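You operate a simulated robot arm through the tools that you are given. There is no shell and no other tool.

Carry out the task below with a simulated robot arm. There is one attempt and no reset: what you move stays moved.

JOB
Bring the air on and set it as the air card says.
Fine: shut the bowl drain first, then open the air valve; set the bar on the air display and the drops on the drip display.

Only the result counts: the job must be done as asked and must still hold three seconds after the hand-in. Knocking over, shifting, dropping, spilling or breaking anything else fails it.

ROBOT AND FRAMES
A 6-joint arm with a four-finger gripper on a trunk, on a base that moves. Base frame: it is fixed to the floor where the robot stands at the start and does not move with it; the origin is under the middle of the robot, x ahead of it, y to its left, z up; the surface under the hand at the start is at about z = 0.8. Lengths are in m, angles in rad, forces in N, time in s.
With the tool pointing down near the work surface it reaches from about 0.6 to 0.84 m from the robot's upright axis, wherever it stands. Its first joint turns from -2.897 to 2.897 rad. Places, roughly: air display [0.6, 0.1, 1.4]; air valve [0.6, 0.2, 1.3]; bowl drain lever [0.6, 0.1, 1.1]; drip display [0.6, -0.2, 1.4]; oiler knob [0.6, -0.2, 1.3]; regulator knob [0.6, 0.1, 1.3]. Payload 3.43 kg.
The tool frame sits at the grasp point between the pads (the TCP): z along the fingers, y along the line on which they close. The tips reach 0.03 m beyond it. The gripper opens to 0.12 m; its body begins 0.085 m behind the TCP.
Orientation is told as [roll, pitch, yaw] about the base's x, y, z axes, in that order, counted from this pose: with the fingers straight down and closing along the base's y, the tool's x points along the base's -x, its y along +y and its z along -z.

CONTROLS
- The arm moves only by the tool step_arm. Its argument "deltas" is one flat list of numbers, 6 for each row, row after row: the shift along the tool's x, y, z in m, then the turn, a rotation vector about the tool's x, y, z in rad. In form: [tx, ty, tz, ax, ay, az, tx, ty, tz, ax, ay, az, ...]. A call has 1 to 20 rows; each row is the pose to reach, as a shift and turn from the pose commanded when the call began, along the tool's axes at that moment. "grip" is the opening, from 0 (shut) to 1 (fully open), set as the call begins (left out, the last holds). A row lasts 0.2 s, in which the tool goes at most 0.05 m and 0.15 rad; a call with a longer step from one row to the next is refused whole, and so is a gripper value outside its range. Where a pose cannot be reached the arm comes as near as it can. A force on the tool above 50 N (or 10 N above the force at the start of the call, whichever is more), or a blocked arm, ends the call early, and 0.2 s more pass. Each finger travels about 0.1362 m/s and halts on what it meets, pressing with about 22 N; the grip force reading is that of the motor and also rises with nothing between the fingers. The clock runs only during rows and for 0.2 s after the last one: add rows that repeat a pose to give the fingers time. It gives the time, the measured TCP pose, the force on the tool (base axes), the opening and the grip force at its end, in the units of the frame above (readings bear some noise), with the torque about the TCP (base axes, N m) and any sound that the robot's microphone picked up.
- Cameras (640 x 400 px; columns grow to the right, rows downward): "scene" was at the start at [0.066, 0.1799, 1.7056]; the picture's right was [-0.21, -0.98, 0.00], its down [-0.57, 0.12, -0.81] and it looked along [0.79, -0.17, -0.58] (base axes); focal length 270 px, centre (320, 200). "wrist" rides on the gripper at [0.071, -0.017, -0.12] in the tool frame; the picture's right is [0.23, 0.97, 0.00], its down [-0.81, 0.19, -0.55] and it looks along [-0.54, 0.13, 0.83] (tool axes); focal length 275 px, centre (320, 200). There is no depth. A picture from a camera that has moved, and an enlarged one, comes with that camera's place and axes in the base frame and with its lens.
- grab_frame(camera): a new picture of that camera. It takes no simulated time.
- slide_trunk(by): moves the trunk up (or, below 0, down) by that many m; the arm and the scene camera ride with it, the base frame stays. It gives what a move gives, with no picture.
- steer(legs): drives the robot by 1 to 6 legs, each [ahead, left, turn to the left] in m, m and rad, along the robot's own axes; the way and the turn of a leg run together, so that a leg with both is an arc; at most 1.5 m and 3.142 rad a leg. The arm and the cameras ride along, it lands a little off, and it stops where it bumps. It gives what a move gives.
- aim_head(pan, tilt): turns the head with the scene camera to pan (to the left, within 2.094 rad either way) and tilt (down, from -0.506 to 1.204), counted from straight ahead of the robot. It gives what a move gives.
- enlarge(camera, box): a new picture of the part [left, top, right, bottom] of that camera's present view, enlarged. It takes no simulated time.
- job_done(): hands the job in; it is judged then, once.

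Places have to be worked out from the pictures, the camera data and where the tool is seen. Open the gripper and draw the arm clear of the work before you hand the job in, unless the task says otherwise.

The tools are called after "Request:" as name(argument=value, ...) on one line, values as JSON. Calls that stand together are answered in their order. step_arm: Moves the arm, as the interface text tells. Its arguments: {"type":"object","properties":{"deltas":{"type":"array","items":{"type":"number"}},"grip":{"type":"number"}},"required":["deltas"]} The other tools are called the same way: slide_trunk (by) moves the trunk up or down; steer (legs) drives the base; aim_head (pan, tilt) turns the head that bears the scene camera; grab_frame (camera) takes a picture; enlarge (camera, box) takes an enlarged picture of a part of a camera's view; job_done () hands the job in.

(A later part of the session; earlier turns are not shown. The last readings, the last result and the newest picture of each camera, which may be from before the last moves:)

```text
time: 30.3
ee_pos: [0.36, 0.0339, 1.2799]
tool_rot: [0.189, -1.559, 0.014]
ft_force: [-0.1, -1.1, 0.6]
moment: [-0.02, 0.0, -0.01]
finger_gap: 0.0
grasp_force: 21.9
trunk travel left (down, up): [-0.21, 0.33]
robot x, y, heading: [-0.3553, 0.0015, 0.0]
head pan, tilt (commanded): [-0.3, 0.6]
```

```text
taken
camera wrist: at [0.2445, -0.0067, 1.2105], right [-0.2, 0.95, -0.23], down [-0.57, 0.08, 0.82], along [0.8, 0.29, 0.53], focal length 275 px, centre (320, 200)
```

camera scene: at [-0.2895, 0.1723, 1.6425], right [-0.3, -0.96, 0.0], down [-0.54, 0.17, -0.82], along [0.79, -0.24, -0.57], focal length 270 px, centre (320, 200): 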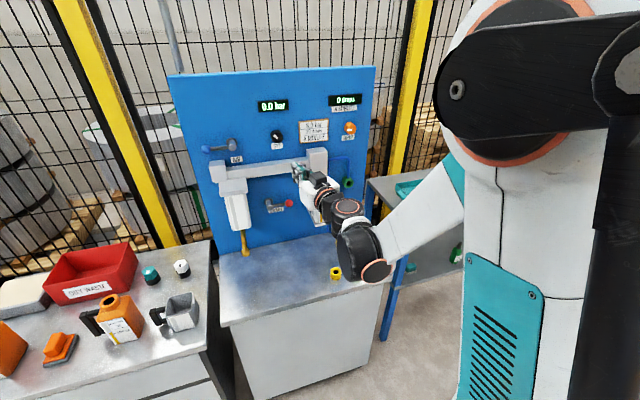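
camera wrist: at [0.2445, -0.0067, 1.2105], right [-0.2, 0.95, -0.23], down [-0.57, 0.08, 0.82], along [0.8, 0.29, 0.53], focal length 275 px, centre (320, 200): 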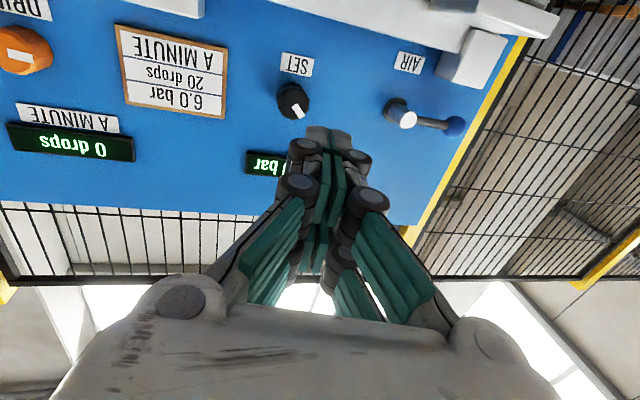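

Request:
enlarge(camera="scene", box=[190, 125, 270, 175])

Request:
enlarge(camera="wrist", box=[360, 0, 560, 160])

Request:
enlarge(camera="scene", box=[200, 90, 376, 220])

```text
8.00 times, centred on (230, 150) of scene
camera zoom: at [-0.2895, 0.1723, 1.6425], right [-0.3, -0.96, 0.0], down [-0.54, 0.17, -0.82], along [0.79, -0.24, -0.57], focal length 2161 px, centre (1040, 600)
```

zoom: 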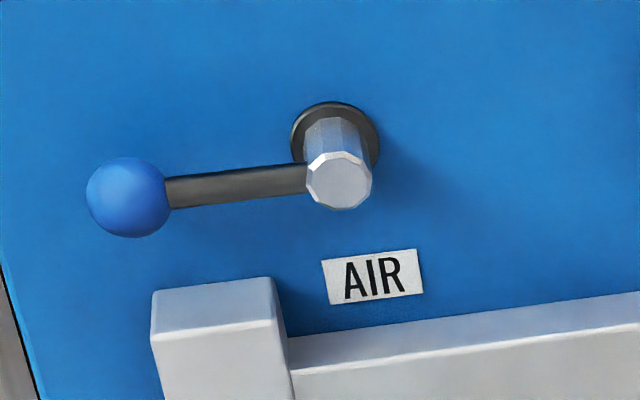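

```text
2.50 times, centred on (460, 80) of wrist
camera zoom: at [0.2445, -0.0067, 1.2105], right [-0.2, 0.95, -0.23], down [-0.57, 0.08, 0.82], along [0.8, 0.29, 0.53], focal length 688 px, centre (-30, 500)
```

zoom: 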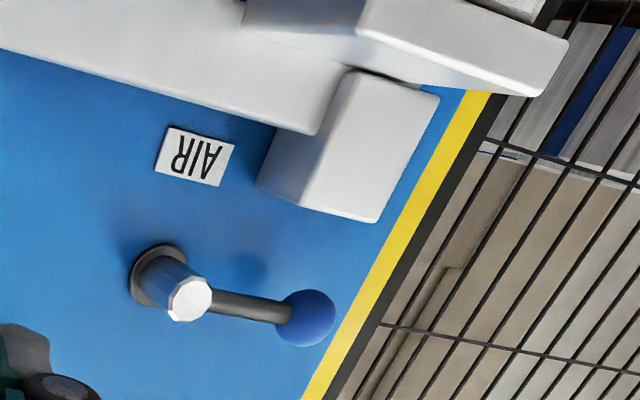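

```text
3.08 times, centred on (288, 155) of scene
camera zoom: at [-0.2895, 0.1723, 1.6425], right [-0.3, -0.96, 0.0], down [-0.54, 0.17, -0.82], along [0.79, -0.24, -0.57], focal length 831 px, centre (418, 338)
```

zoom: 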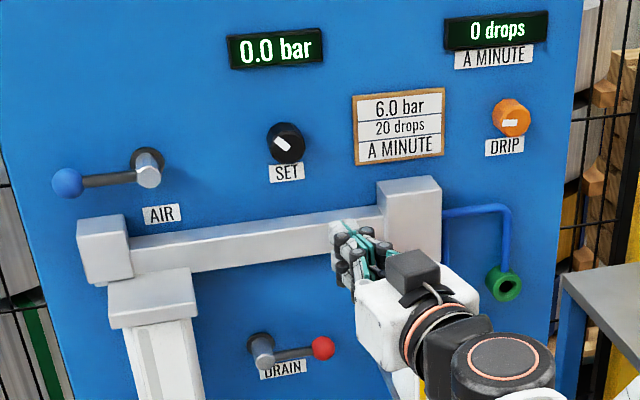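

The drain lever now lies horizontal to the right. I look closer at the air lever and the manifold block below it to judge the gap.

Request:
enlarge(camera="wrist", box=[400, 10, 496, 150])

Request:
aim_head(pan=0.1, tilt=0.5)

Request:
grab_frame(camera="scene")

```text
2.86 times, centred on (448, 80) of wrist
camera zoom: at [0.2445, -0.0067, 1.2105], right [-0.2, 0.95, -0.23], down [-0.57, 0.08, 0.82], along [0.8, 0.29, 0.53], focal length 786 px, centre (-46, 543)
```

zoom: 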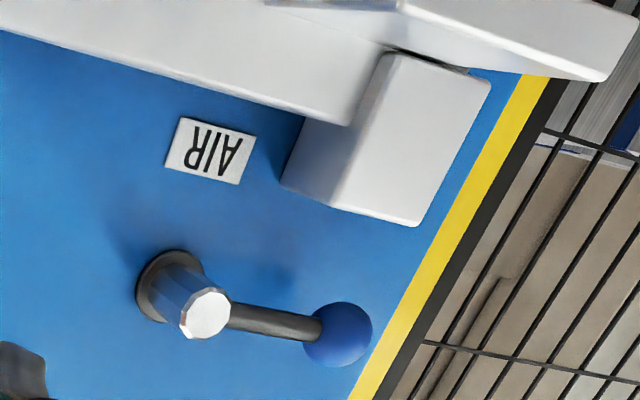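

```text
time: 31.2
ee_pos: [0.3611, 0.0343, 1.28]
tool_rot: [0.188, -1.559, 0.015]
ft_force: [1.0, -0.1, 0.7]
moment: [0.0, -0.03, -0.02]
finger_gap: 0.0001
grasp_force: 21.9
trunk travel left (down, up): [-0.21, 0.33]
robot x, y, heading: [-0.3514, 0.0011, -0.001]
head pan, tilt (commanded): [0.099, 0.499]
```

```text
taken
camera scene: at [-0.2835, 0.2074, 1.6517], right [0.1, -1.0, 0.0], down [-0.48, -0.05, -0.88], along [0.87, 0.09, -0.48], focal length 270 px, centre (320, 200)
```

scene: 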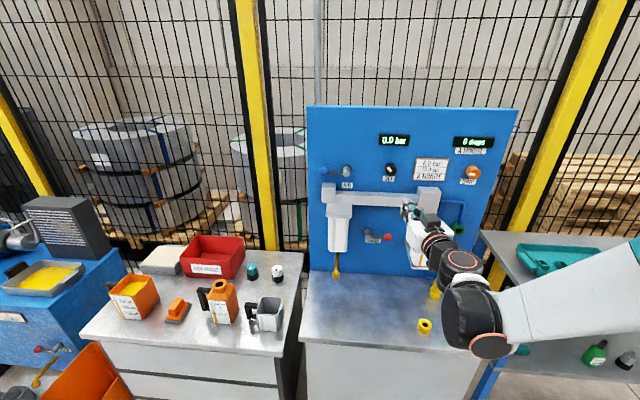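

The block under the air lever spans about y 0.229–0.274 and x 0.558–0.6, with its top at z 1.232. The blue ball is at about [0.572, 0.275, 1.288]. I drive the base 0.2 m left so the valve is in easy reach.

Request:
steer(legs=[[0, 0.2, 0]])

Request:
grab_frame(camera="scene")

Request:
grab_frame(camera="wrist")

```text
time: 32.8
ee_pos: [0.359, 0.2366, 1.2807]
tool_rot: [0.149, -1.558, 0.055]
ft_force: [-0.6, 0.5, 0.0]
moment: [-0.02, 0.01, -0.01]
finger_gap: 0.0
grasp_force: 22.3
trunk travel left (down, up): [-0.21, 0.33]
robot x, y, heading: [-0.3572, 0.2041, 0.0]
head pan, tilt (commanded): [0.099, 0.499]
```

```text
taken
camera scene: at [-0.2838, 0.4094, 1.6516], right [0.1, -0.99, 0.0], down [-0.48, -0.05, -0.88], along [0.87, 0.09, -0.48], focal length 270 px, centre (320, 200)
```

scene: 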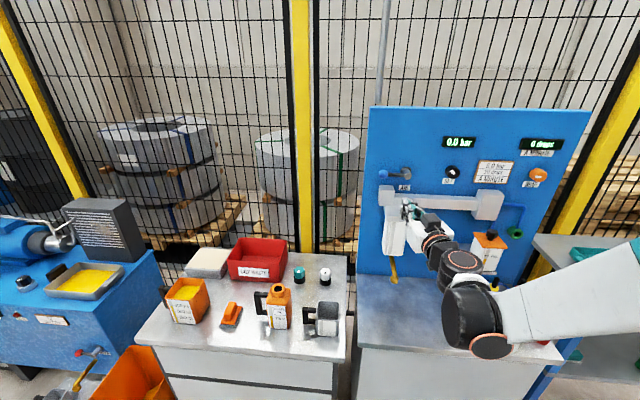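

```text
taken
camera wrist: at [0.2445, 0.196, 1.2107], right [-0.2, 0.95, -0.23], down [-0.57, 0.08, 0.82], along [0.8, 0.29, 0.53], focal length 275 px, centre (320, 200)
```

wrist: 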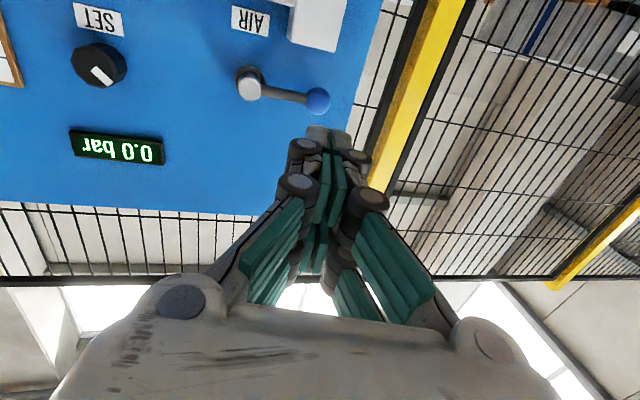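

The hand rode along to [0.359, 0.237, 1.281]. I move it to a standoff just left of and below the blue ball, at about [0.45, 0.294, 1.243].

Request:
step_arm(deltas=[0.0127, 0.013, 0.0335, 0, 0, 0, 0.0253, 0.026, 0.067, 0, 0, 0, 0.038, 0.0387, 0.1, 0, 0, 0, 0.038, 0.0387, 0.1, 0, 0, 0], grip=0)

Request:
aim_head(pan=-0.2, tilt=0.5)

Request:
grab_frame(camera="scene")

Request:
grab_frame(camera="wrist")

```text
time: 33.8
ee_pos: [0.4505, 0.295, 1.2433]
tool_rot: [0.176, -1.559, 0.027]
ft_force: [0.5, 0.6, 0.1]
moment: [0.0, 0.01, -0.01]
finger_gap: 0.0
grasp_force: 22.4
trunk travel left (down, up): [-0.21, 0.33]
robot x, y, heading: [-0.3576, 0.2048, 0.001]
head pan, tilt (commanded): [0.099, 0.499]
```

```text
time: 34.6
ee_pos: [0.4511, 0.2934, 1.2437]
tool_rot: [0.185, -1.558, 0.019]
ft_force: [0.3, -0.3, -0.2]
moment: [0.0, -0.03, 0.03]
finger_gap: 0.0002
grasp_force: 21.5
trunk travel left (down, up): [-0.21, 0.33]
robot x, y, heading: [-0.3535, 0.2024, 0.0]
head pan, tilt (commanded): [-0.201, 0.499]
```

```text
taken
camera scene: at [-0.285, 0.3816, 1.6517], right [-0.2, -0.98, 0.0], down [-0.47, 0.09, -0.88], along [0.86, -0.17, -0.48], focal length 270 px, centre (320, 200)
```

scene: 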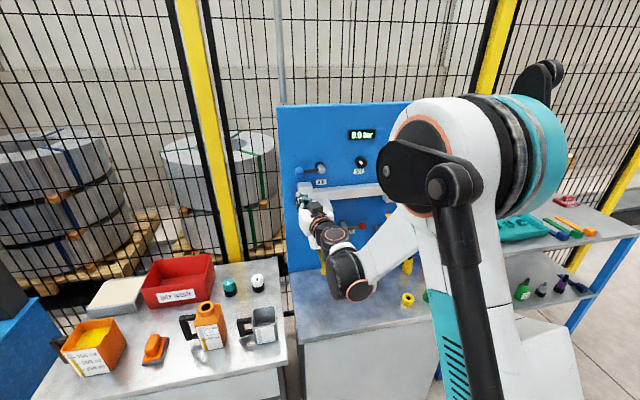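

```text
taken
camera wrist: at [0.3351, 0.2522, 1.1721], right [-0.2, 0.95, -0.23], down [-0.57, 0.08, 0.82], along [0.8, 0.29, 0.53], focal length 275 px, centre (320, 200)
```

wrist: 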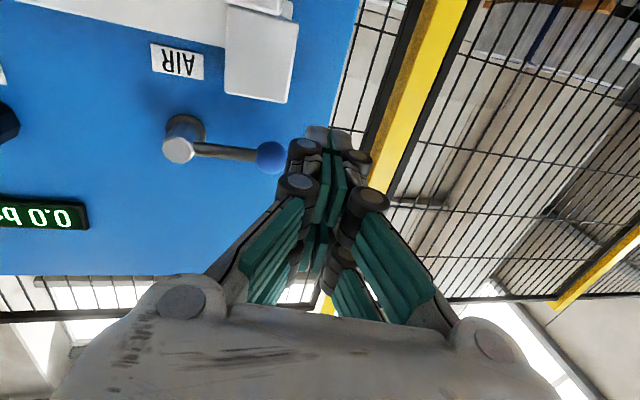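

Triangulating the two wrist views puts the ball at [0.577, 0.280, 1.288] and the block's front-left-top corner at [0.573, 0.287, 1.233]. I extend to a TCP x of about 0.542, so the tips are under the ball but just short of the block's face.

Request:
step_arm(deltas=[0, -0.0063, 0.03, 0, 0, 0, 0, -0.0127, 0.06, 0, 0, 0, 0, -0.017, 0.08, 0, 0, 0, 0, -0.0191, 0.0892, 0, 0, 0, 0, -0.0191, 0.0892, 0, 0, 0], grip=0)

Request:
enlarge(camera="wrist", box=[160, 20, 400, 220])

Request:
enlarge(camera="scene", box=[270, 140, 366, 220])

```text
time: 35.8
ee_pos: [0.5411, 0.2956, 1.2412]
tool_rot: [0.183, -1.559, 0.021]
ft_force: [-0.2, 0.0, -0.4]
moment: [0.04, -0.03, 0.04]
finger_gap: 0.0
grasp_force: 22.2
trunk travel left (down, up): [-0.21, 0.33]
robot x, y, heading: [-0.3541, 0.2013, 0.004]
head pan, tilt (commanded): [-0.201, 0.499]
```

```text
2.00 times, centred on (280, 120) of wrist
camera zoom: at [0.4263, 0.253, 1.1705], right [-0.2, 0.95, -0.23], down [-0.57, 0.08, 0.82], along [0.8, 0.29, 0.53], focal length 551 px, centre (400, 360)
```

zoom: 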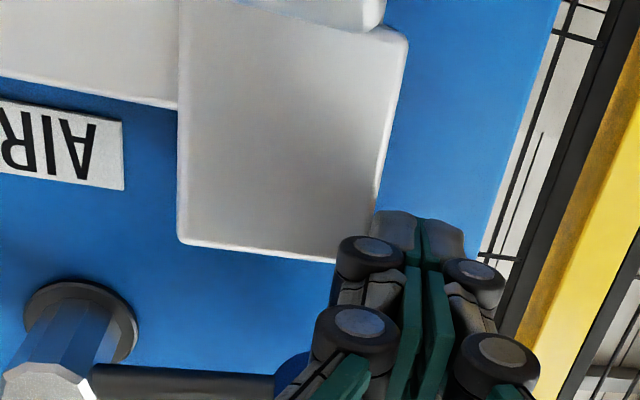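

```text
5.00 times, centred on (318, 180) of scene
camera zoom: at [-0.285, 0.3815, 1.6517], right [-0.2, -0.98, 0.0], down [-0.47, 0.09, -0.88], along [0.86, -0.17, -0.48], focal length 1351 px, centre (330, 300)
```

zoom: 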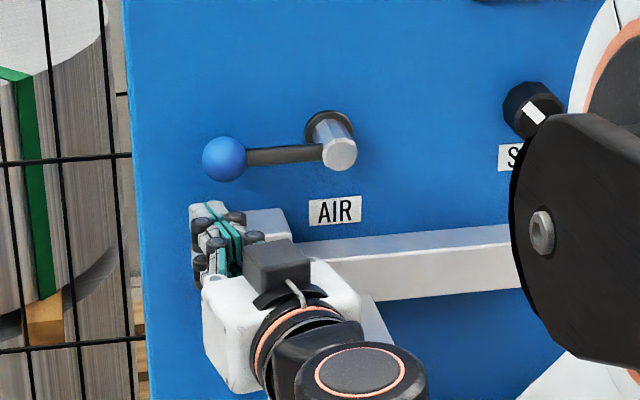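

The tips are below and left of the blue ball with no contact force. I raise the hand to push the ball up, in small rows.

Request:
step_arm(deltas=[-0.007, -0.001, 0, 0, 0, 0, -0.014, -0.002, 0, 0, 0, 0, -0.021, -0.003, 0, 0, 0, 0, -0.028, -0.004, 0, 0, 0, 0, -0.028, -0.004, 0, 0, 0, 0], grip=0)

Request:
enlarge(camera="wrist", box=[160, 20, 400, 220])

Request:
enlarge(camera="scene", box=[270, 130, 382, 200])

```text
time: 37.0
ee_pos: [0.5414, 0.2921, 1.2691]
tool_rot: [0.132, -1.557, 0.071]
ft_force: [-4.7, 4.3, -1.7]
moment: [-0.08, -0.04, 0.13]
finger_gap: 0.0
grasp_force: 22.3
trunk travel left (down, up): [-0.21, 0.33]
robot x, y, heading: [-0.3553, 0.2035, 0.003]
head pan, tilt (commanded): [-0.201, 0.499]
```

```text
2.00 times, centred on (280, 120) of wrist
camera zoom: at [0.4259, 0.2508, 1.1989], right [-0.2, 0.95, -0.23], down [-0.57, 0.08, 0.82], along [0.8, 0.29, 0.53], focal length 551 px, centre (400, 360)
```

zoom: 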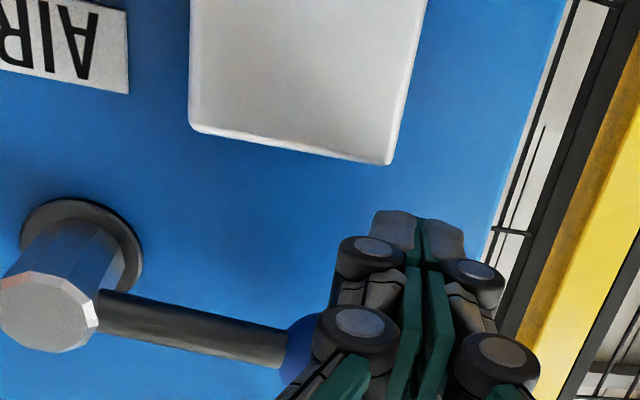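

```text
5.71 times, centred on (326, 165) of scene
camera zoom: at [-0.2856, 0.3825, 1.6516], right [-0.2, -0.98, 0.0], down [-0.47, 0.09, -0.88], along [0.86, -0.17, -0.48], focal length 1544 px, centre (286, 400)
```

zoom: 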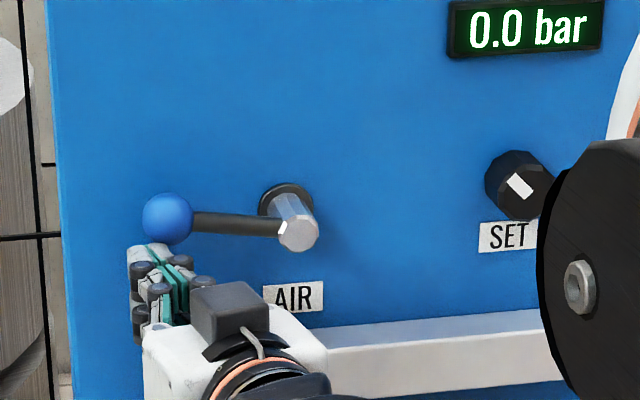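

The lever rises, about 8° so far, with a few N of contact force. I advance the tips slightly for a firmer contact and follow the arc up and right.

Request:
step_arm(deltas=[-0.0085, -0.0025, 0.0034, 0, 0, 0, -0.017, -0.005, 0.0067, 0, 0, 0, -0.025, -0.007, 0.0067, 0, 0, 0, -0.034, -0.01, 0.006, 0, 0, 0, -0.043, -0.0125, 0.0055, 0, 0, 0, -0.043, -0.0125, 0.0055, 0, 0, 0], grip=0)

Request:
enlarge(camera="wrist", box=[160, 20, 400, 220])

Request:
enlarge(camera="scene", box=[270, 120, 382, 190])

```text
time: 38.4
ee_pos: [0.5512, 0.2802, 1.3123]
tool_rot: [0.187, -1.56, 0.017]
ft_force: [0.4, 1.0, -0.4]
moment: [-0.04, -0.02, 0.0]
finger_gap: 0.0002
grasp_force: 22.0
trunk travel left (down, up): [-0.21, 0.33]
robot x, y, heading: [-0.3557, 0.2021, 0.0]
head pan, tilt (commanded): [-0.201, 0.499]
```

```text
2.00 times, centred on (280, 120) of wrist
camera zoom: at [0.4354, 0.2386, 1.242], right [-0.2, 0.95, -0.23], down [-0.57, 0.08, 0.82], along [0.8, 0.29, 0.53], focal length 551 px, centre (400, 360)
```

zoom: 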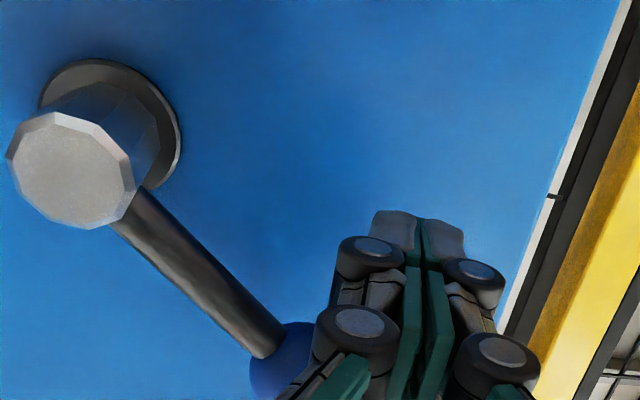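

```text
5.71 times, centred on (326, 155) of scene
camera zoom: at [-0.285, 0.3816, 1.6517], right [-0.2, -0.98, 0.0], down [-0.47, 0.09, -0.88], along [0.86, -0.17, -0.48], focal length 1544 px, centre (286, 457)
```

zoom: 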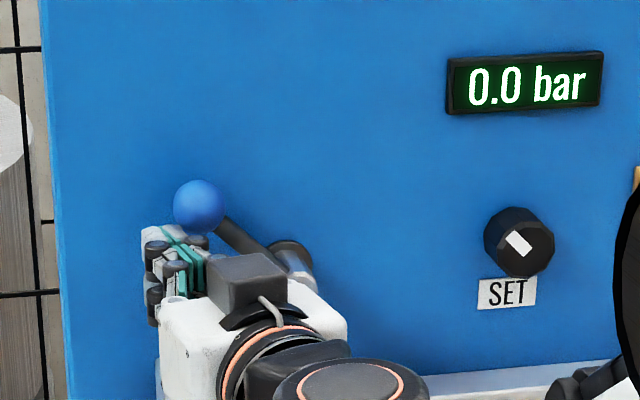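

The lever is at about 40° and the display still reads 0.0 bar. I keep following the arc upward and right.

Request:
step_arm(deltas=[-0.011, -0.006, -0.0012, 0, 0, 0, -0.022, -0.0118, -0.0024, 0, 0, 0, -0.032, -0.021, -0.0044, 0, 0, 0, -0.04, -0.032, -0.0065, 0, 0, 0, -0.04, -0.032, -0.0065, 0, 0, 0], grip=0)

Request:
enlarge(camera="wrist", box=[160, 20, 400, 220])

Request:
enlarge(camera="scene", box=[270, 120, 382, 190])

```text
time: 39.6
ee_pos: [0.5504, 0.248, 1.3518]
tool_rot: [0.185, -1.558, 0.02]
ft_force: [-0.3, -0.1, 0.1]
moment: [0.01, 0.0, -0.01]
finger_gap: 0.0001
grasp_force: 21.7
trunk travel left (down, up): [-0.21, 0.33]
robot x, y, heading: [-0.3588, 0.197, -0.001]
head pan, tilt (commanded): [-0.201, 0.499]
```

```text
2.00 times, centred on (280, 120) of wrist
camera zoom: at [0.4356, 0.206, 1.2812], right [-0.2, 0.95, -0.23], down [-0.57, 0.08, 0.82], along [0.8, 0.29, 0.53], focal length 551 px, centre (400, 360)
```

zoom: 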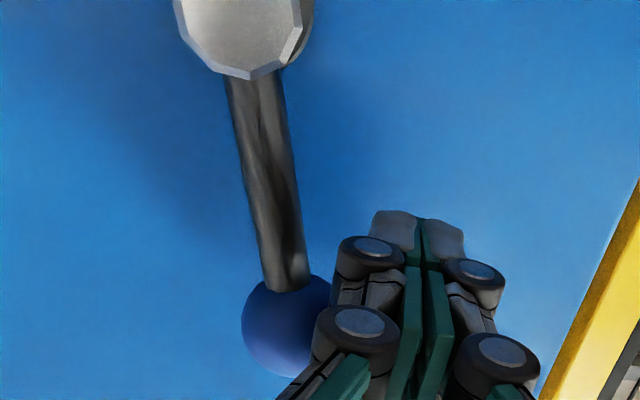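

```text
5.71 times, centred on (326, 155) of scene
camera zoom: at [-0.285, 0.3814, 1.6517], right [-0.2, -0.98, 0.0], down [-0.47, 0.1, -0.88], along [0.86, -0.17, -0.48], focal length 1544 px, centre (286, 457)
```

zoom: 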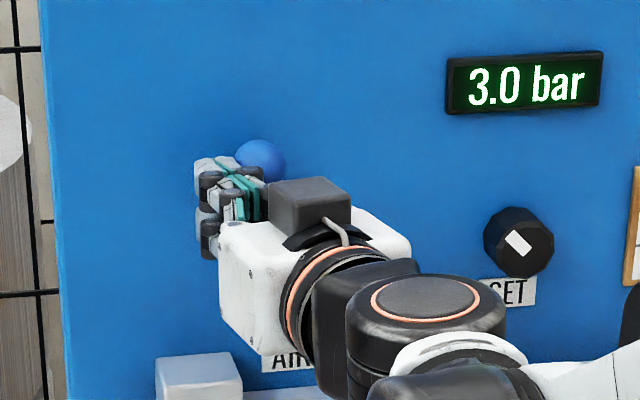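

Air is on: the display reads 3.0 bar, with about 15° left to full open. I push on to the right toward the open stop.

Request:
step_arm(deltas=[-0.003, -0.006, -0.0012, 0, 0, 0, -0.005, -0.012, -0.0024, 0, 0, 0, -0.006, -0.018, -0.0037, 0, 0, 0, -0.006, -0.018, -0.0037, 0, 0, 0], grip=0)

Request:
enlarge(camera="wrist", box=[160, 20, 400, 220])

Request:
enlarge(camera="scene", box=[270, 120, 382, 190])

```text
time: 40.6
ee_pos: [0.5506, 0.2287, 1.3574]
tool_rot: [0.199, -1.56, 0.003]
ft_force: [0.5, -0.5, -0.9]
moment: [0.0, 0.01, 0.02]
finger_gap: 0.0
grasp_force: 22.1
trunk travel left (down, up): [-0.21, 0.33]
robot x, y, heading: [-0.3513, 0.2018, 0.0]
head pan, tilt (commanded): [-0.201, 0.499]
```

```text
2.00 times, centred on (280, 120) of wrist
camera zoom: at [0.4358, 0.1869, 1.2873], right [-0.2, 0.95, -0.23], down [-0.57, 0.08, 0.82], along [0.8, 0.29, 0.53], focal length 551 px, centre (400, 360)
```

zoom: 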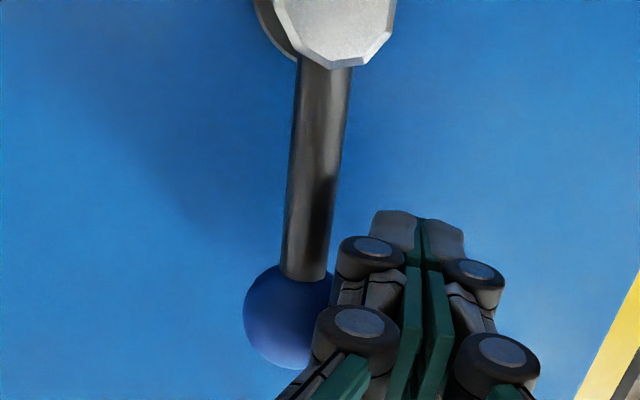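

```text
5.71 times, centred on (326, 155) of scene
camera zoom: at [-0.285, 0.3814, 1.6517], right [-0.2, -0.98, 0.0], down [-0.47, 0.1, -0.88], along [0.86, -0.17, -0.48], focal length 1544 px, centre (286, 457)
```

zoom: 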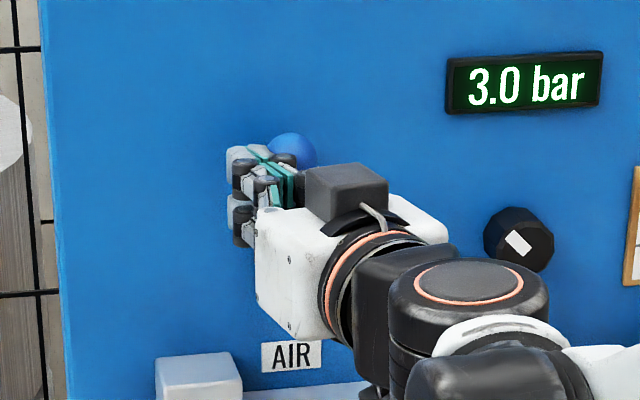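

The lever is within about 3° of vertical. I push a few more mm until the stop shows in the force.

Request:
step_arm(deltas=[0, -0.002, -0.0004, 0, 0, 0, 0, -0.004, -0.0008, 0, 0, 0, 0, -0.0055, -0.0011, 0, 0, 0, 0, -0.0055, -0.0011, 0, 0, 0], grip=0)

Request:
enlarge(camera="wrist", box=[160, 20, 400, 220])

```text
time: 41.6
ee_pos: [0.5502, 0.2238, 1.3577]
tool_rot: [0.136, -1.56, 0.07]
ft_force: [0.7, 6.1, 2.1]
moment: [-0.1, -0.03, 0.15]
finger_gap: 0.0001
grasp_force: 22.0
trunk travel left (down, up): [-0.21, 0.33]
robot x, y, heading: [-0.3524, 0.1992, 0.004]
head pan, tilt (commanded): [-0.201, 0.499]
```

```text
2.00 times, centred on (280, 120) of wrist
camera zoom: at [0.4353, 0.1831, 1.2876], right [-0.2, 0.95, -0.23], down [-0.57, 0.08, 0.82], along [0.8, 0.3, 0.53], focal length 551 px, centre (400, 360)
```

zoom: 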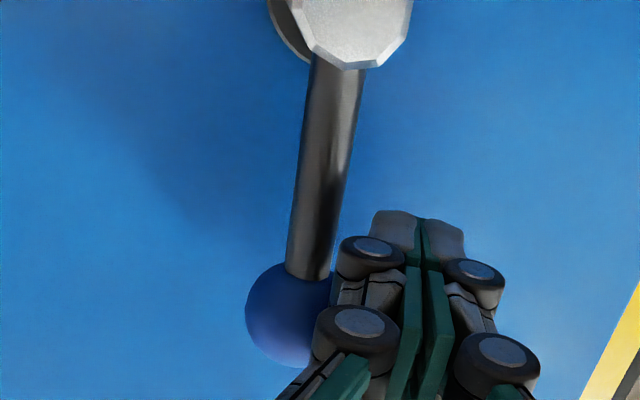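

Force is 6 N with the lever vertical, so the air valve is fully open. I step off to the left and withdraw, then look at the regulator knob.

Request:
step_arm(deltas=[0, 0.0118, 0.0024, 0, 0, 0, 0, 0.02, -0.0376, 0, 0, 0, 0, 0.028, -0.077, 0, 0, 0, 0, 0.036, -0.116, 0, 0, 0, 0, 0.043, -0.15, 0, 0, 0, 0, 0.0498, -0.1836, 0, 0, 0], grip=0)

Request:
grab_frame(camera="wrist")

Request:
enlarge(camera="scene", box=[270, 100, 430, 240])

```text
time: 43.0
ee_pos: [0.3593, 0.2348, 1.3606]
tool_rot: [0.187, -1.558, 0.018]
ft_force: [-0.4, 0.5, -0.2]
moment: [0.05, 0.0, 0.0]
finger_gap: 0.0001
grasp_force: 21.8
trunk travel left (down, up): [-0.21, 0.33]
robot x, y, heading: [-0.3526, 0.2005, 0.001]
head pan, tilt (commanded): [-0.201, 0.499]
```

```text
taken
camera wrist: at [0.2432, 0.1933, 1.2906], right [-0.2, 0.95, -0.23], down [-0.57, 0.08, 0.82], along [0.8, 0.29, 0.53], focal length 275 px, centre (320, 200)
```

wrist: 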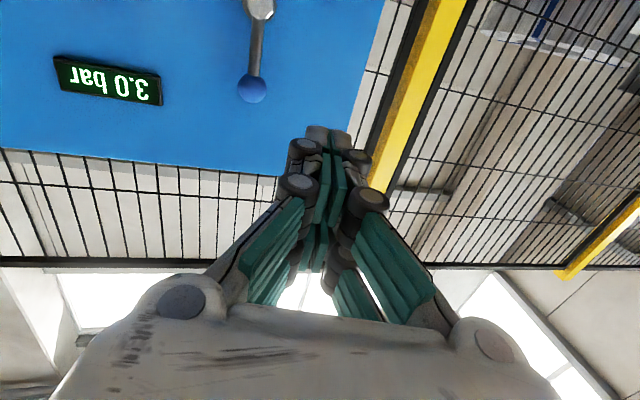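

```text
2.86 times, centred on (350, 170) of scene
camera zoom: at [-0.2858, 0.3816, 1.6518], right [-0.2, -0.98, 0.0], down [-0.47, 0.09, -0.88], along [0.86, -0.17, -0.48], focal length 772 px, centre (234, 286)
```

zoom: 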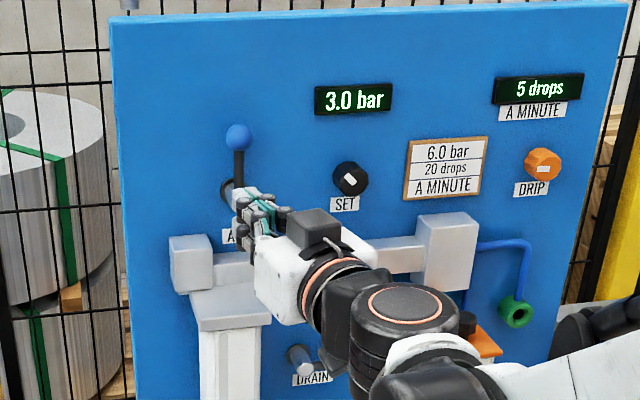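

Air is on: 3.0 bar and 5 drops, and the drain stays shut. I drive 0.15 m right to be in front of the regulator knob, then take out the hand's yaw.

Request:
steer(legs=[[0, -0.15, 0]])

Request:
step_arm(deltas=[0.025, -0.008, -0.003, 0.1, 0, 0, 0.05, -0.016, -0.006, 0.2, 0, 0, 0.07, -0.025, -0.006, 0.2, 0, 0, 0.07, -0.025, -0.006, 0.2, 0, 0], grip=0.55)

Request:
grab_frame(camera="wrist")

Request:
grab_frame(camera="scene")

```text
time: 44.3
ee_pos: [0.3599, 0.0873, 1.3613]
tool_rot: [0.244, -1.558, -0.035]
ft_force: [0.0, -0.6, 0.4]
moment: [0.0, 0.0, 0.03]
finger_gap: 0.0001
grasp_force: 22.0
trunk travel left (down, up): [-0.21, 0.33]
robot x, y, heading: [-0.3559, 0.0544, 0.009]
head pan, tilt (commanded): [-0.201, 0.499]
```

```text
time: 45.3
ee_pos: [0.3568, 0.0635, 1.2906]
tool_rot: [1.034, -1.547, -1.022]
ft_force: [0.0, 0.1, 0.5]
moment: [-0.08, 0.02, 0.01]
finger_gap: 0.0659
grasp_force: 0.2
out of reach, approached as far as the arm can: row 2, 3
trunk travel left (down, up): [-0.21, 0.33]
robot x, y, heading: [-0.3541, 0.0506, 0.002]
head pan, tilt (commanded): [-0.201, 0.499]
```

```text
taken
camera wrist: at [0.2366, 0.0458, 1.2206], right [-0.01, 0.98, -0.21], down [-0.55, 0.17, 0.82], along [0.84, 0.13, 0.53], focal length 275 px, centre (320, 200)
```

wrist: 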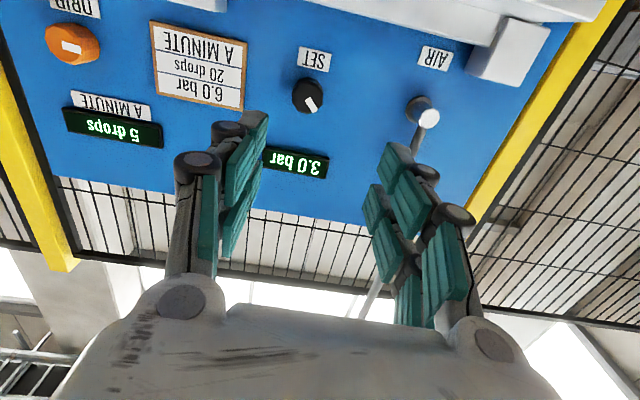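

```text
taken
camera scene: at [-0.286, 0.2331, 1.6517], right [-0.19, -0.98, 0.0], down [-0.47, 0.09, -0.88], along [0.86, -0.17, -0.48], focal length 270 px, centre (320, 200)
```

scene: 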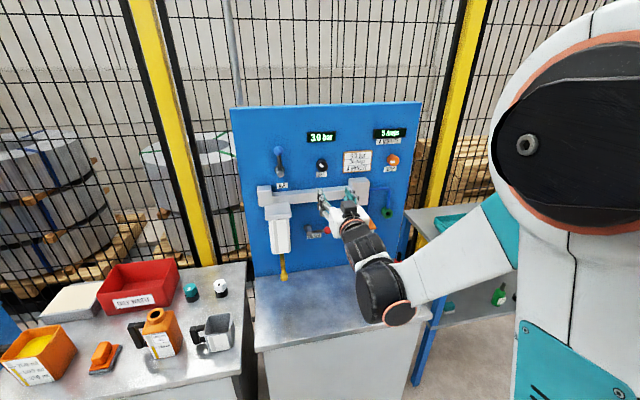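

The hand is now straight and open about 66 mm at [0.357, 0.064, 1.291]. I zoom in on the knob from both cameras to get its centre and size.

Request:
enlarge(camera="wrist", box=[260, 40, 356, 130])

Request:
enlarge(camera="scene", box=[290, 120, 370, 220])

```text
4.44 times, centred on (308, 85) of wrist
camera zoom: at [0.2366, 0.0458, 1.2206], right [-0.01, 0.98, -0.21], down [-0.55, 0.17, 0.82], along [0.84, 0.13, 0.53], focal length 1224 px, centre (373, 711)
```

zoom: 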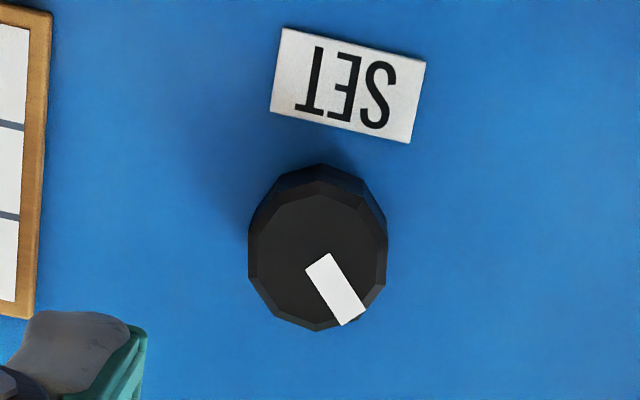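

```text
4.00 times, centred on (330, 170) of scene
camera zoom: at [-0.286, 0.2331, 1.6517], right [-0.19, -0.98, 0.0], down [-0.47, 0.09, -0.88], along [0.86, -0.17, -0.48], focal length 1080 px, centre (280, 320)
```

zoom: 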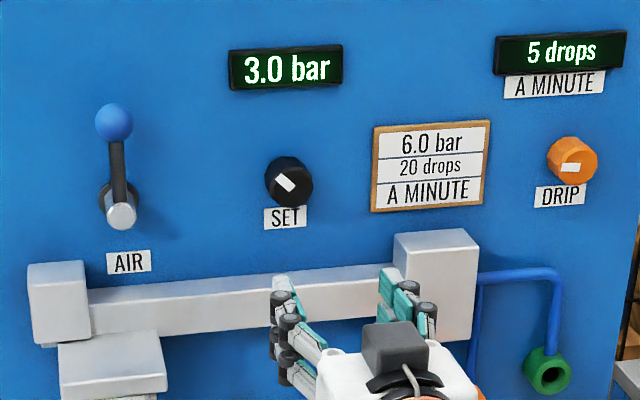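

The knob's front centre is about [0.573, 0.053, 1.296] and it is 37 mm across. I move in front of it while pre-turning the hand counter-clockwise by 0.9 rad, to leave room for a clockwise turn.

Request:
step_arm(deltas=[-0.001, -0.0016, 0.0133, 0, 0, -0.13, -0.002, -0.0033, 0.0266, 0, 0, -0.26, -0.003, -0.005, 0.04, 0, 0, -0.39, -0.004, -0.0066, 0.053, 0, 0, -0.52, -0.005, -0.0083, 0.066, 0, 0, -0.65, -0.006, -0.01, 0.08, 0, 0, -0.78, -0.0065, -0.0116, 0.093, 0, 0, -0.9, -0.0065, -0.0116, 0.093, 0, 0, -0.9], grip=0.5)

Request:
grab_frame(camera="wrist")

Request:
enlarge(camera="scene", box=[290, 120, 370, 220])

```text
time: 47.1
ee_pos: [0.4511, 0.0529, 1.2963]
tool_rot: [-1.553, -0.67, 1.566]
ft_force: [-0.1, 0.0, -0.3]
moment: [-0.02, 0.01, -0.01]
finger_gap: 0.0596
grasp_force: 0.1
trunk travel left (down, up): [-0.21, 0.33]
robot x, y, heading: [-0.3568, 0.0518, 0.007]
head pan, tilt (commanded): [-0.201, 0.499]
```

```text
taken
camera wrist: at [0.3313, -0.0152, 1.2666], right [-0.01, 0.42, -0.91], down [-0.55, 0.75, 0.36], along [0.83, 0.51, 0.22], focal length 275 px, centre (320, 200)
```

wrist: 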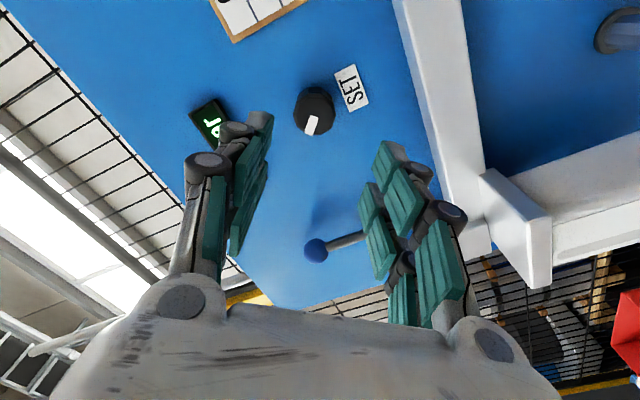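

```text
4.00 times, centred on (330, 170) of scene
camera zoom: at [-0.2854, 0.2331, 1.6517], right [-0.19, -0.98, 0.0], down [-0.47, 0.09, -0.88], along [0.86, -0.17, -0.48], focal length 1080 px, centre (280, 320)
```

zoom: 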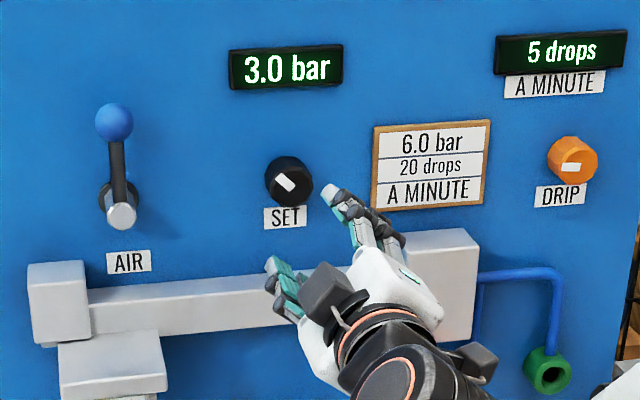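

The roll works and the hand is open 60 mm around the knob's axis. I check the alignment in an enlarged wrist picture before moving in.

Request:
enlarge(camera="wrist", box=[240, 50, 400, 170])

```text
3.33 times, centred on (320, 110) of wrist
camera zoom: at [0.3313, -0.0152, 1.2666], right [-0.01, 0.42, -0.91], down [-0.55, 0.75, 0.36], along [0.83, 0.51, 0.22], focal length 918 px, centre (320, 500)
```

zoom: 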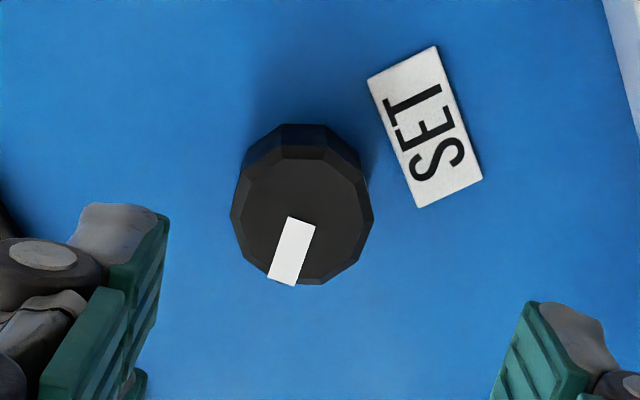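

The knob's axis is at about y 0.053, z 1.298. I advance to a TCP x of about 0.565 with the fingers open around the knob.

Request:
step_arm(deltas=[-0.0003, -0.0006, 0.03, 0, 0, 0, -0.0006, -0.0013, 0.06, 0, 0, 0, -0.0009, -0.002, 0.09, 0, 0, 0, -0.0011, -0.0025, 0.104, 0, 0, 0, -0.0011, -0.0025, 0.114, 0, 0, 0, -0.0011, -0.0025, 0.114, 0, 0, 0], grip=0.5)

Request:
grab_frame(camera="wrist")

Request:
enlarge(camera="scene", box=[290, 120, 370, 220])

```text
time: 48.5
ee_pos: [0.5657, 0.0523, 1.2966]
tool_rot: [-1.555, -0.671, 1.57]
ft_force: [-0.2, 0.0, -0.1]
moment: [-0.05, -0.01, -0.01]
finger_gap: 0.0597
grasp_force: 0.0
trunk travel left (down, up): [-0.21, 0.33]
robot x, y, heading: [-0.353, 0.0518, 0.003]
head pan, tilt (commanded): [-0.201, 0.499]
```

```text
taken
camera wrist: at [0.4457, -0.0143, 1.2666], right [-0.02, 0.42, -0.91], down [-0.55, 0.75, 0.36], along [0.83, 0.51, 0.22], focal length 275 px, centre (320, 200)
```

wrist: 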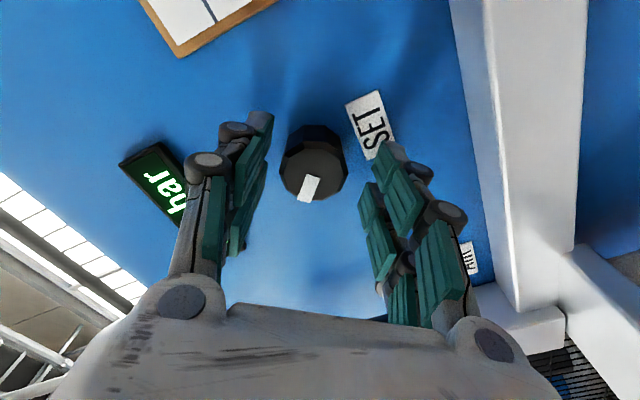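

```text
4.00 times, centred on (330, 170) of scene
camera zoom: at [-0.2852, 0.2332, 1.6517], right [-0.19, -0.98, 0.0], down [-0.47, 0.09, -0.88], along [0.86, -0.17, -0.48], focal length 1080 px, centre (280, 320)
```

zoom: 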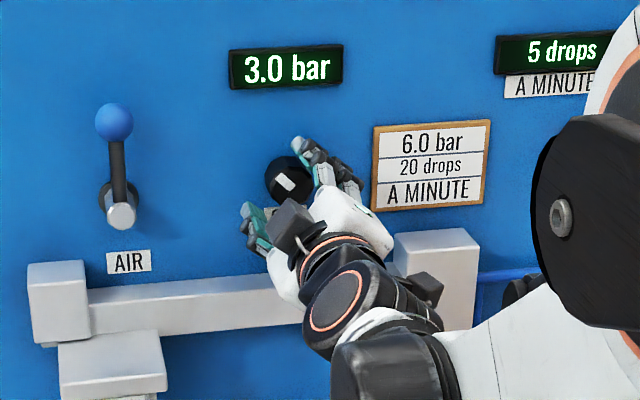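

The knob's face is at about x 0.586, so the tips overlap it by only 1 cm. I advance another 12 mm and watch for panel contact.

Request:
step_arm(deltas=[-0.0005, -0.001, 0.004, 0, 0, 0, -0.0005, -0.001, 0.008, 0, 0, 0, -0.0005, -0.001, 0.012, 0, 0, 0, -0.0005, -0.001, 0.012, 0, 0, 0], grip=0.5)

Request:
enlarge(camera="wrist", box=[200, 90, 440, 250])

```text
time: 49.5
ee_pos: [0.5772, 0.052, 1.2984]
tool_rot: [-1.555, -0.669, 1.57]
ft_force: [1.2, 0.3, 0.5]
moment: [0.0, 0.02, -0.02]
finger_gap: 0.0599
grasp_force: 0.1
trunk travel left (down, up): [-0.21, 0.33]
robot x, y, heading: [-0.352, 0.0526, 0.007]
head pan, tilt (commanded): [-0.201, 0.499]
```

```text
2.50 times, centred on (320, 170) of wrist
camera zoom: at [0.4577, -0.0149, 1.2678], right [-0.01, 0.42, -0.91], down [-0.55, 0.75, 0.36], along [0.83, 0.51, 0.22], focal length 688 px, centre (320, 275)
```

zoom: 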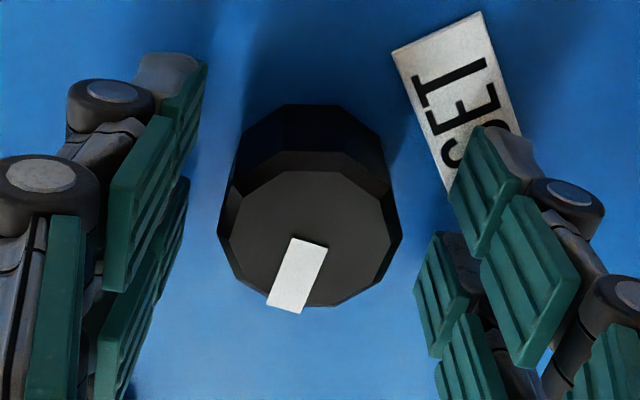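

The knob runs from about x 0.584 to the panel at 0.611, and the tips sit at 0.607 around it with no contact. I close on the knob in place.

Request:
step_arm(deltas=[0, 0, 0, 0, 0, 0, 0, 0, 0, 0, 0, 0, 0, 0, 0, 0, 0, 0, 0, 0, 0, 0, 0, 0], grip=0.15)

Request:
grab_frame(camera="wrist")

Request:
enlarge(camera="scene", box=[290, 120, 370, 220])

```text
time: 50.5
ee_pos: [0.5768, 0.0522, 1.2994]
tool_rot: [-1.556, -0.671, 1.57]
ft_force: [18.1, -4.1, 26.5]
moment: [0.05, -0.66, -0.32]
finger_gap: 0.0375
grasp_force: 45.5
trunk travel left (down, up): [-0.21, 0.33]
robot x, y, heading: [-0.3503, 0.0549, 0.007]
head pan, tilt (commanded): [-0.201, 0.499]
```

```text
taken
camera wrist: at [0.4575, -0.0159, 1.2688], right [-0.01, 0.42, -0.91], down [-0.55, 0.75, 0.36], along [0.83, 0.51, 0.23], focal length 275 px, centre (320, 200)
```

wrist: 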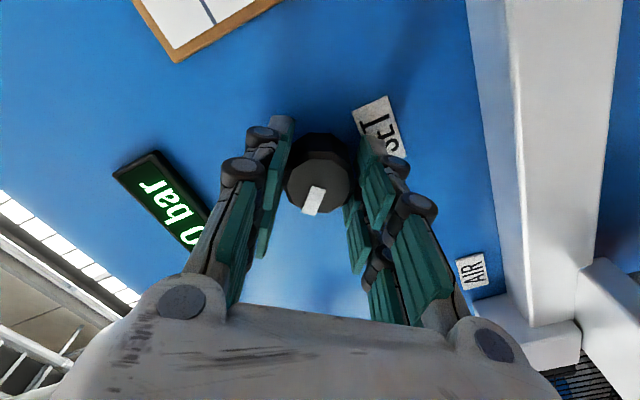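

```text
4.00 times, centred on (330, 170) of scene
camera zoom: at [-0.2857, 0.2325, 1.652], right [-0.19, -0.98, 0.0], down [-0.47, 0.09, -0.88], along [0.86, -0.17, -0.48], focal length 1080 px, centre (280, 320)
```

zoom: 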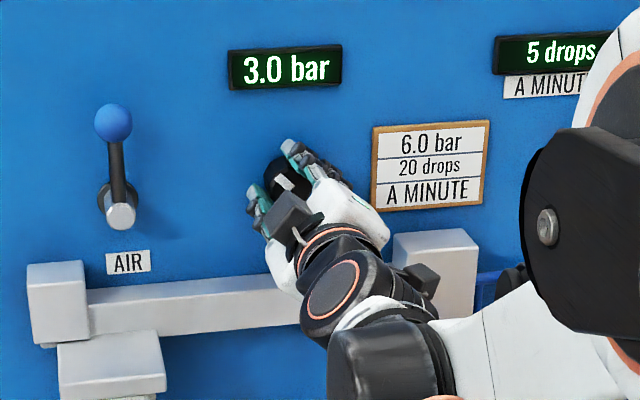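

The knob is gripped, with the gap at 37.5 mm. It pushes the hand along −tool y, so I shift 3 mm that way and 1 mm forward to relax before turning.

Request:
step_arm(deltas=[0, -0.0015, 0.0005, 0, 0, 0, 0, -0.003, 0.001, 0, 0, 0, 0, -0.003, 0.001, 0, 0, 0], grip=0.15)

```text
time: 51.3
ee_pos: [0.5785, 0.0523, 1.3006]
tool_rot: [-1.553, -0.669, 1.57]
ft_force: [-12.7, 0.1, -13.2]
moment: [0.02, -0.03, -0.1]
finger_gap: 0.0374
grasp_force: 44.9
trunk travel left (down, up): [-0.21, 0.33]
robot x, y, heading: [-0.3588, 0.0556, 0.006]
head pan, tilt (commanded): [-0.201, 0.499]
```

The correction slightly overshot, so I take back about 1 mm and start a clockwise turn of 0.2 rad to see how the display reacts.

Request:
step_arm(deltas=[0, 0.001, -0.0004, 0, 0, 0, 0, 0.001, -0.0004, 0, 0, 0.1, 0, 0.001, -0.0004, 0, 0, 0.2, 0, 0.001, -0.0004, 0, 0, 0.2], grip=0.15)

Request:
enlarge(camera="scene", box=[290, 120, 370, 220])

Request:
enlarge(camera="wrist", box=[200, 90, 440, 250])

```text
time: 52.3
ee_pos: [0.5784, 0.0515, 1.3005]
tool_rot: [-1.552, -0.871, 1.566]
ft_force: [-16.4, 1.6, -12.5]
moment: [0.02, 0.25, 0.01]
finger_gap: 0.037
grasp_force: 45.2
trunk travel left (down, up): [-0.21, 0.33]
robot x, y, heading: [-0.3558, 0.0535, 0.006]
head pan, tilt (commanded): [-0.201, 0.499]
```

```text
4.00 times, centred on (330, 170) of scene
camera zoom: at [-0.2864, 0.2335, 1.6516], right [-0.19, -0.98, 0.0], down [-0.47, 0.09, -0.88], along [0.86, -0.17, -0.48], focal length 1080 px, centre (280, 320)
```

zoom: 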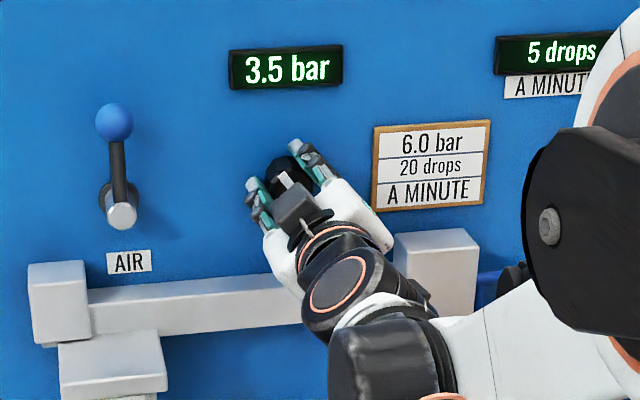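

```text
2.50 times, centred on (320, 170) of wrist
camera zoom: at [0.4574, -0.0082, 1.2572], right [-0.02, 0.6, -0.8], down [-0.55, 0.66, 0.5], along [0.83, 0.45, 0.32], focal length 688 px, centre (320, 275)
```

zoom: 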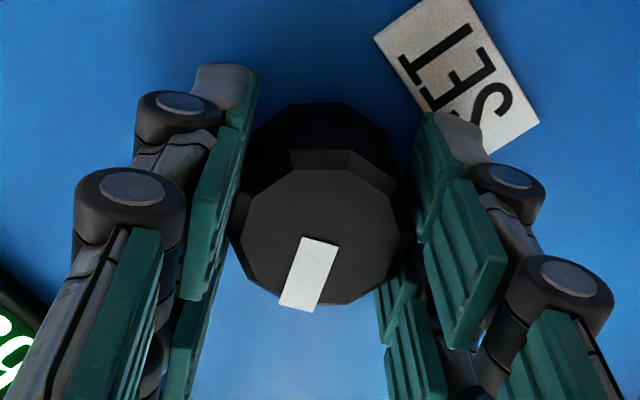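

A 0.2 rad turn raised it from 3.0 to 3.5 bar, about 2.5 bar per rad clockwise. I turn another 0.8 rad with a small relaxing shift.

Request:
step_arm(deltas=[0.0006, 0.0005, -0.001, 0, 0, 0.1, 0.0006, 0.0005, -0.001, 0, 0, 0.2, 0.0006, 0.0005, -0.001, 0, 0, 0.3, 0.0006, 0.0005, -0.001, 0, 0, 0.4, 0.0006, 0.0005, -0.001, 0, 0, 0.5, 0.0006, 0.0005, -0.001, 0, 0, 0.6, 0.0006, 0.0005, -0.001, 0, 0, 0.7, 0.0006, 0.0005, -0.001, 0, 0, 0.8, 0.0006, 0.0005, -0.001, 0, 0, 0.8], grip=0.15)

Request:
enlarge(camera="scene", box=[290, 120, 370, 220])

Request:
enlarge(camera="wrist", box=[200, 90, 440, 250])

```text
time: 54.3
ee_pos: [0.577, 0.0529, 1.3007]
tool_rot: [1.453, -1.471, -1.443]
ft_force: [18.4, 4.6, 22.0]
moment: [0.01, -0.14, 0.39]
finger_gap: 0.0366
grasp_force: 45.4
trunk travel left (down, up): [-0.21, 0.33]
robot x, y, heading: [-0.3545, 0.0499, 0.005]
head pan, tilt (commanded): [-0.201, 0.499]
```

```text
4.00 times, centred on (330, 170) of scene
camera zoom: at [-0.2851, 0.2338, 1.6517], right [-0.19, -0.98, 0.0], down [-0.47, 0.09, -0.88], along [0.86, -0.17, -0.48], focal length 1080 px, centre (280, 320)
```

zoom: 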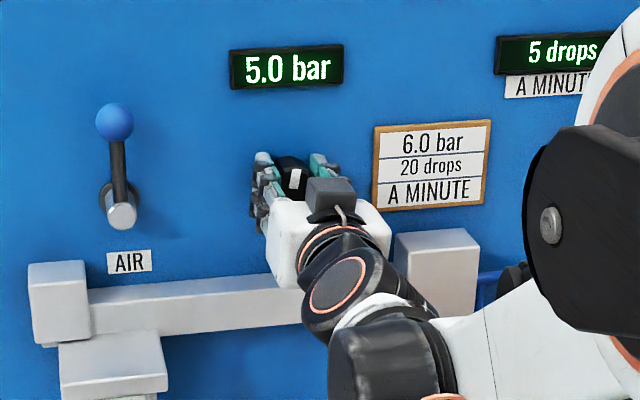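

```text
2.50 times, centred on (320, 170) of wrist
camera zoom: at [0.4566, 0.0415, 1.2282], right [-0.01, 0.99, -0.13], down [-0.54, 0.1, 0.83], along [0.84, 0.08, 0.54], focal length 688 px, centre (320, 275)
```

zoom: 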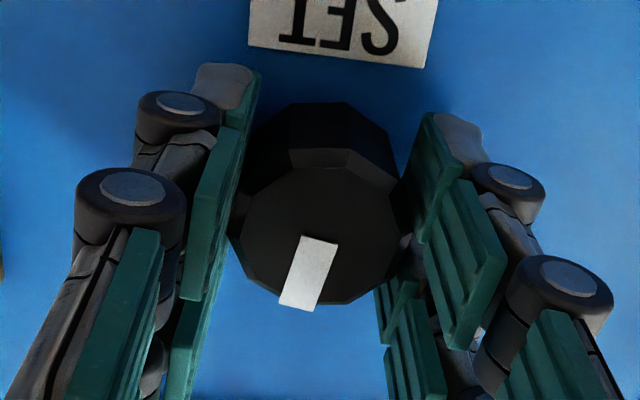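

The mark moves with the fingers without slip, and it reads 5.0 bar after 1.0 rad in all. I relax the offset forces and turn another 0.2 rad.

Request:
step_arm(deltas=[-0.001, 0, 0.0005, 0, 0, 0.05, -0.001, 0, 0.0005, 0, 0, 0.1, -0.001, 0, 0.0005, 0, 0, 0.15, -0.001, 0, 0.0005, 0, 0, 0.2, -0.001, 0, 0.0005, 0, 0, 0.2], grip=0.15)

Request:
enlarge(camera="scene", box=[290, 120, 370, 220])

```text
time: 55.5
ee_pos: [0.5774, 0.0516, 1.2999]
tool_rot: [1.526, -1.271, -1.52]
ft_force: [-2.0, 5.6, -1.0]
moment: [-0.03, 0.36, 0.35]
finger_gap: 0.0369
grasp_force: 45.0
trunk travel left (down, up): [-0.21, 0.33]
robot x, y, heading: [-0.3547, 0.0538, 0.007]
head pan, tilt (commanded): [-0.201, 0.499]
```

```text
4.00 times, centred on (330, 170) of scene
camera zoom: at [-0.2856, 0.234, 1.6515], right [-0.19, -0.98, 0.0], down [-0.47, 0.09, -0.88], along [0.86, -0.17, -0.48], focal length 1080 px, centre (280, 320)
```

zoom: 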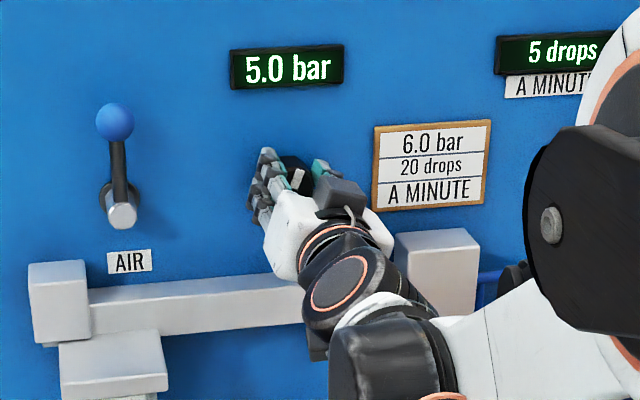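

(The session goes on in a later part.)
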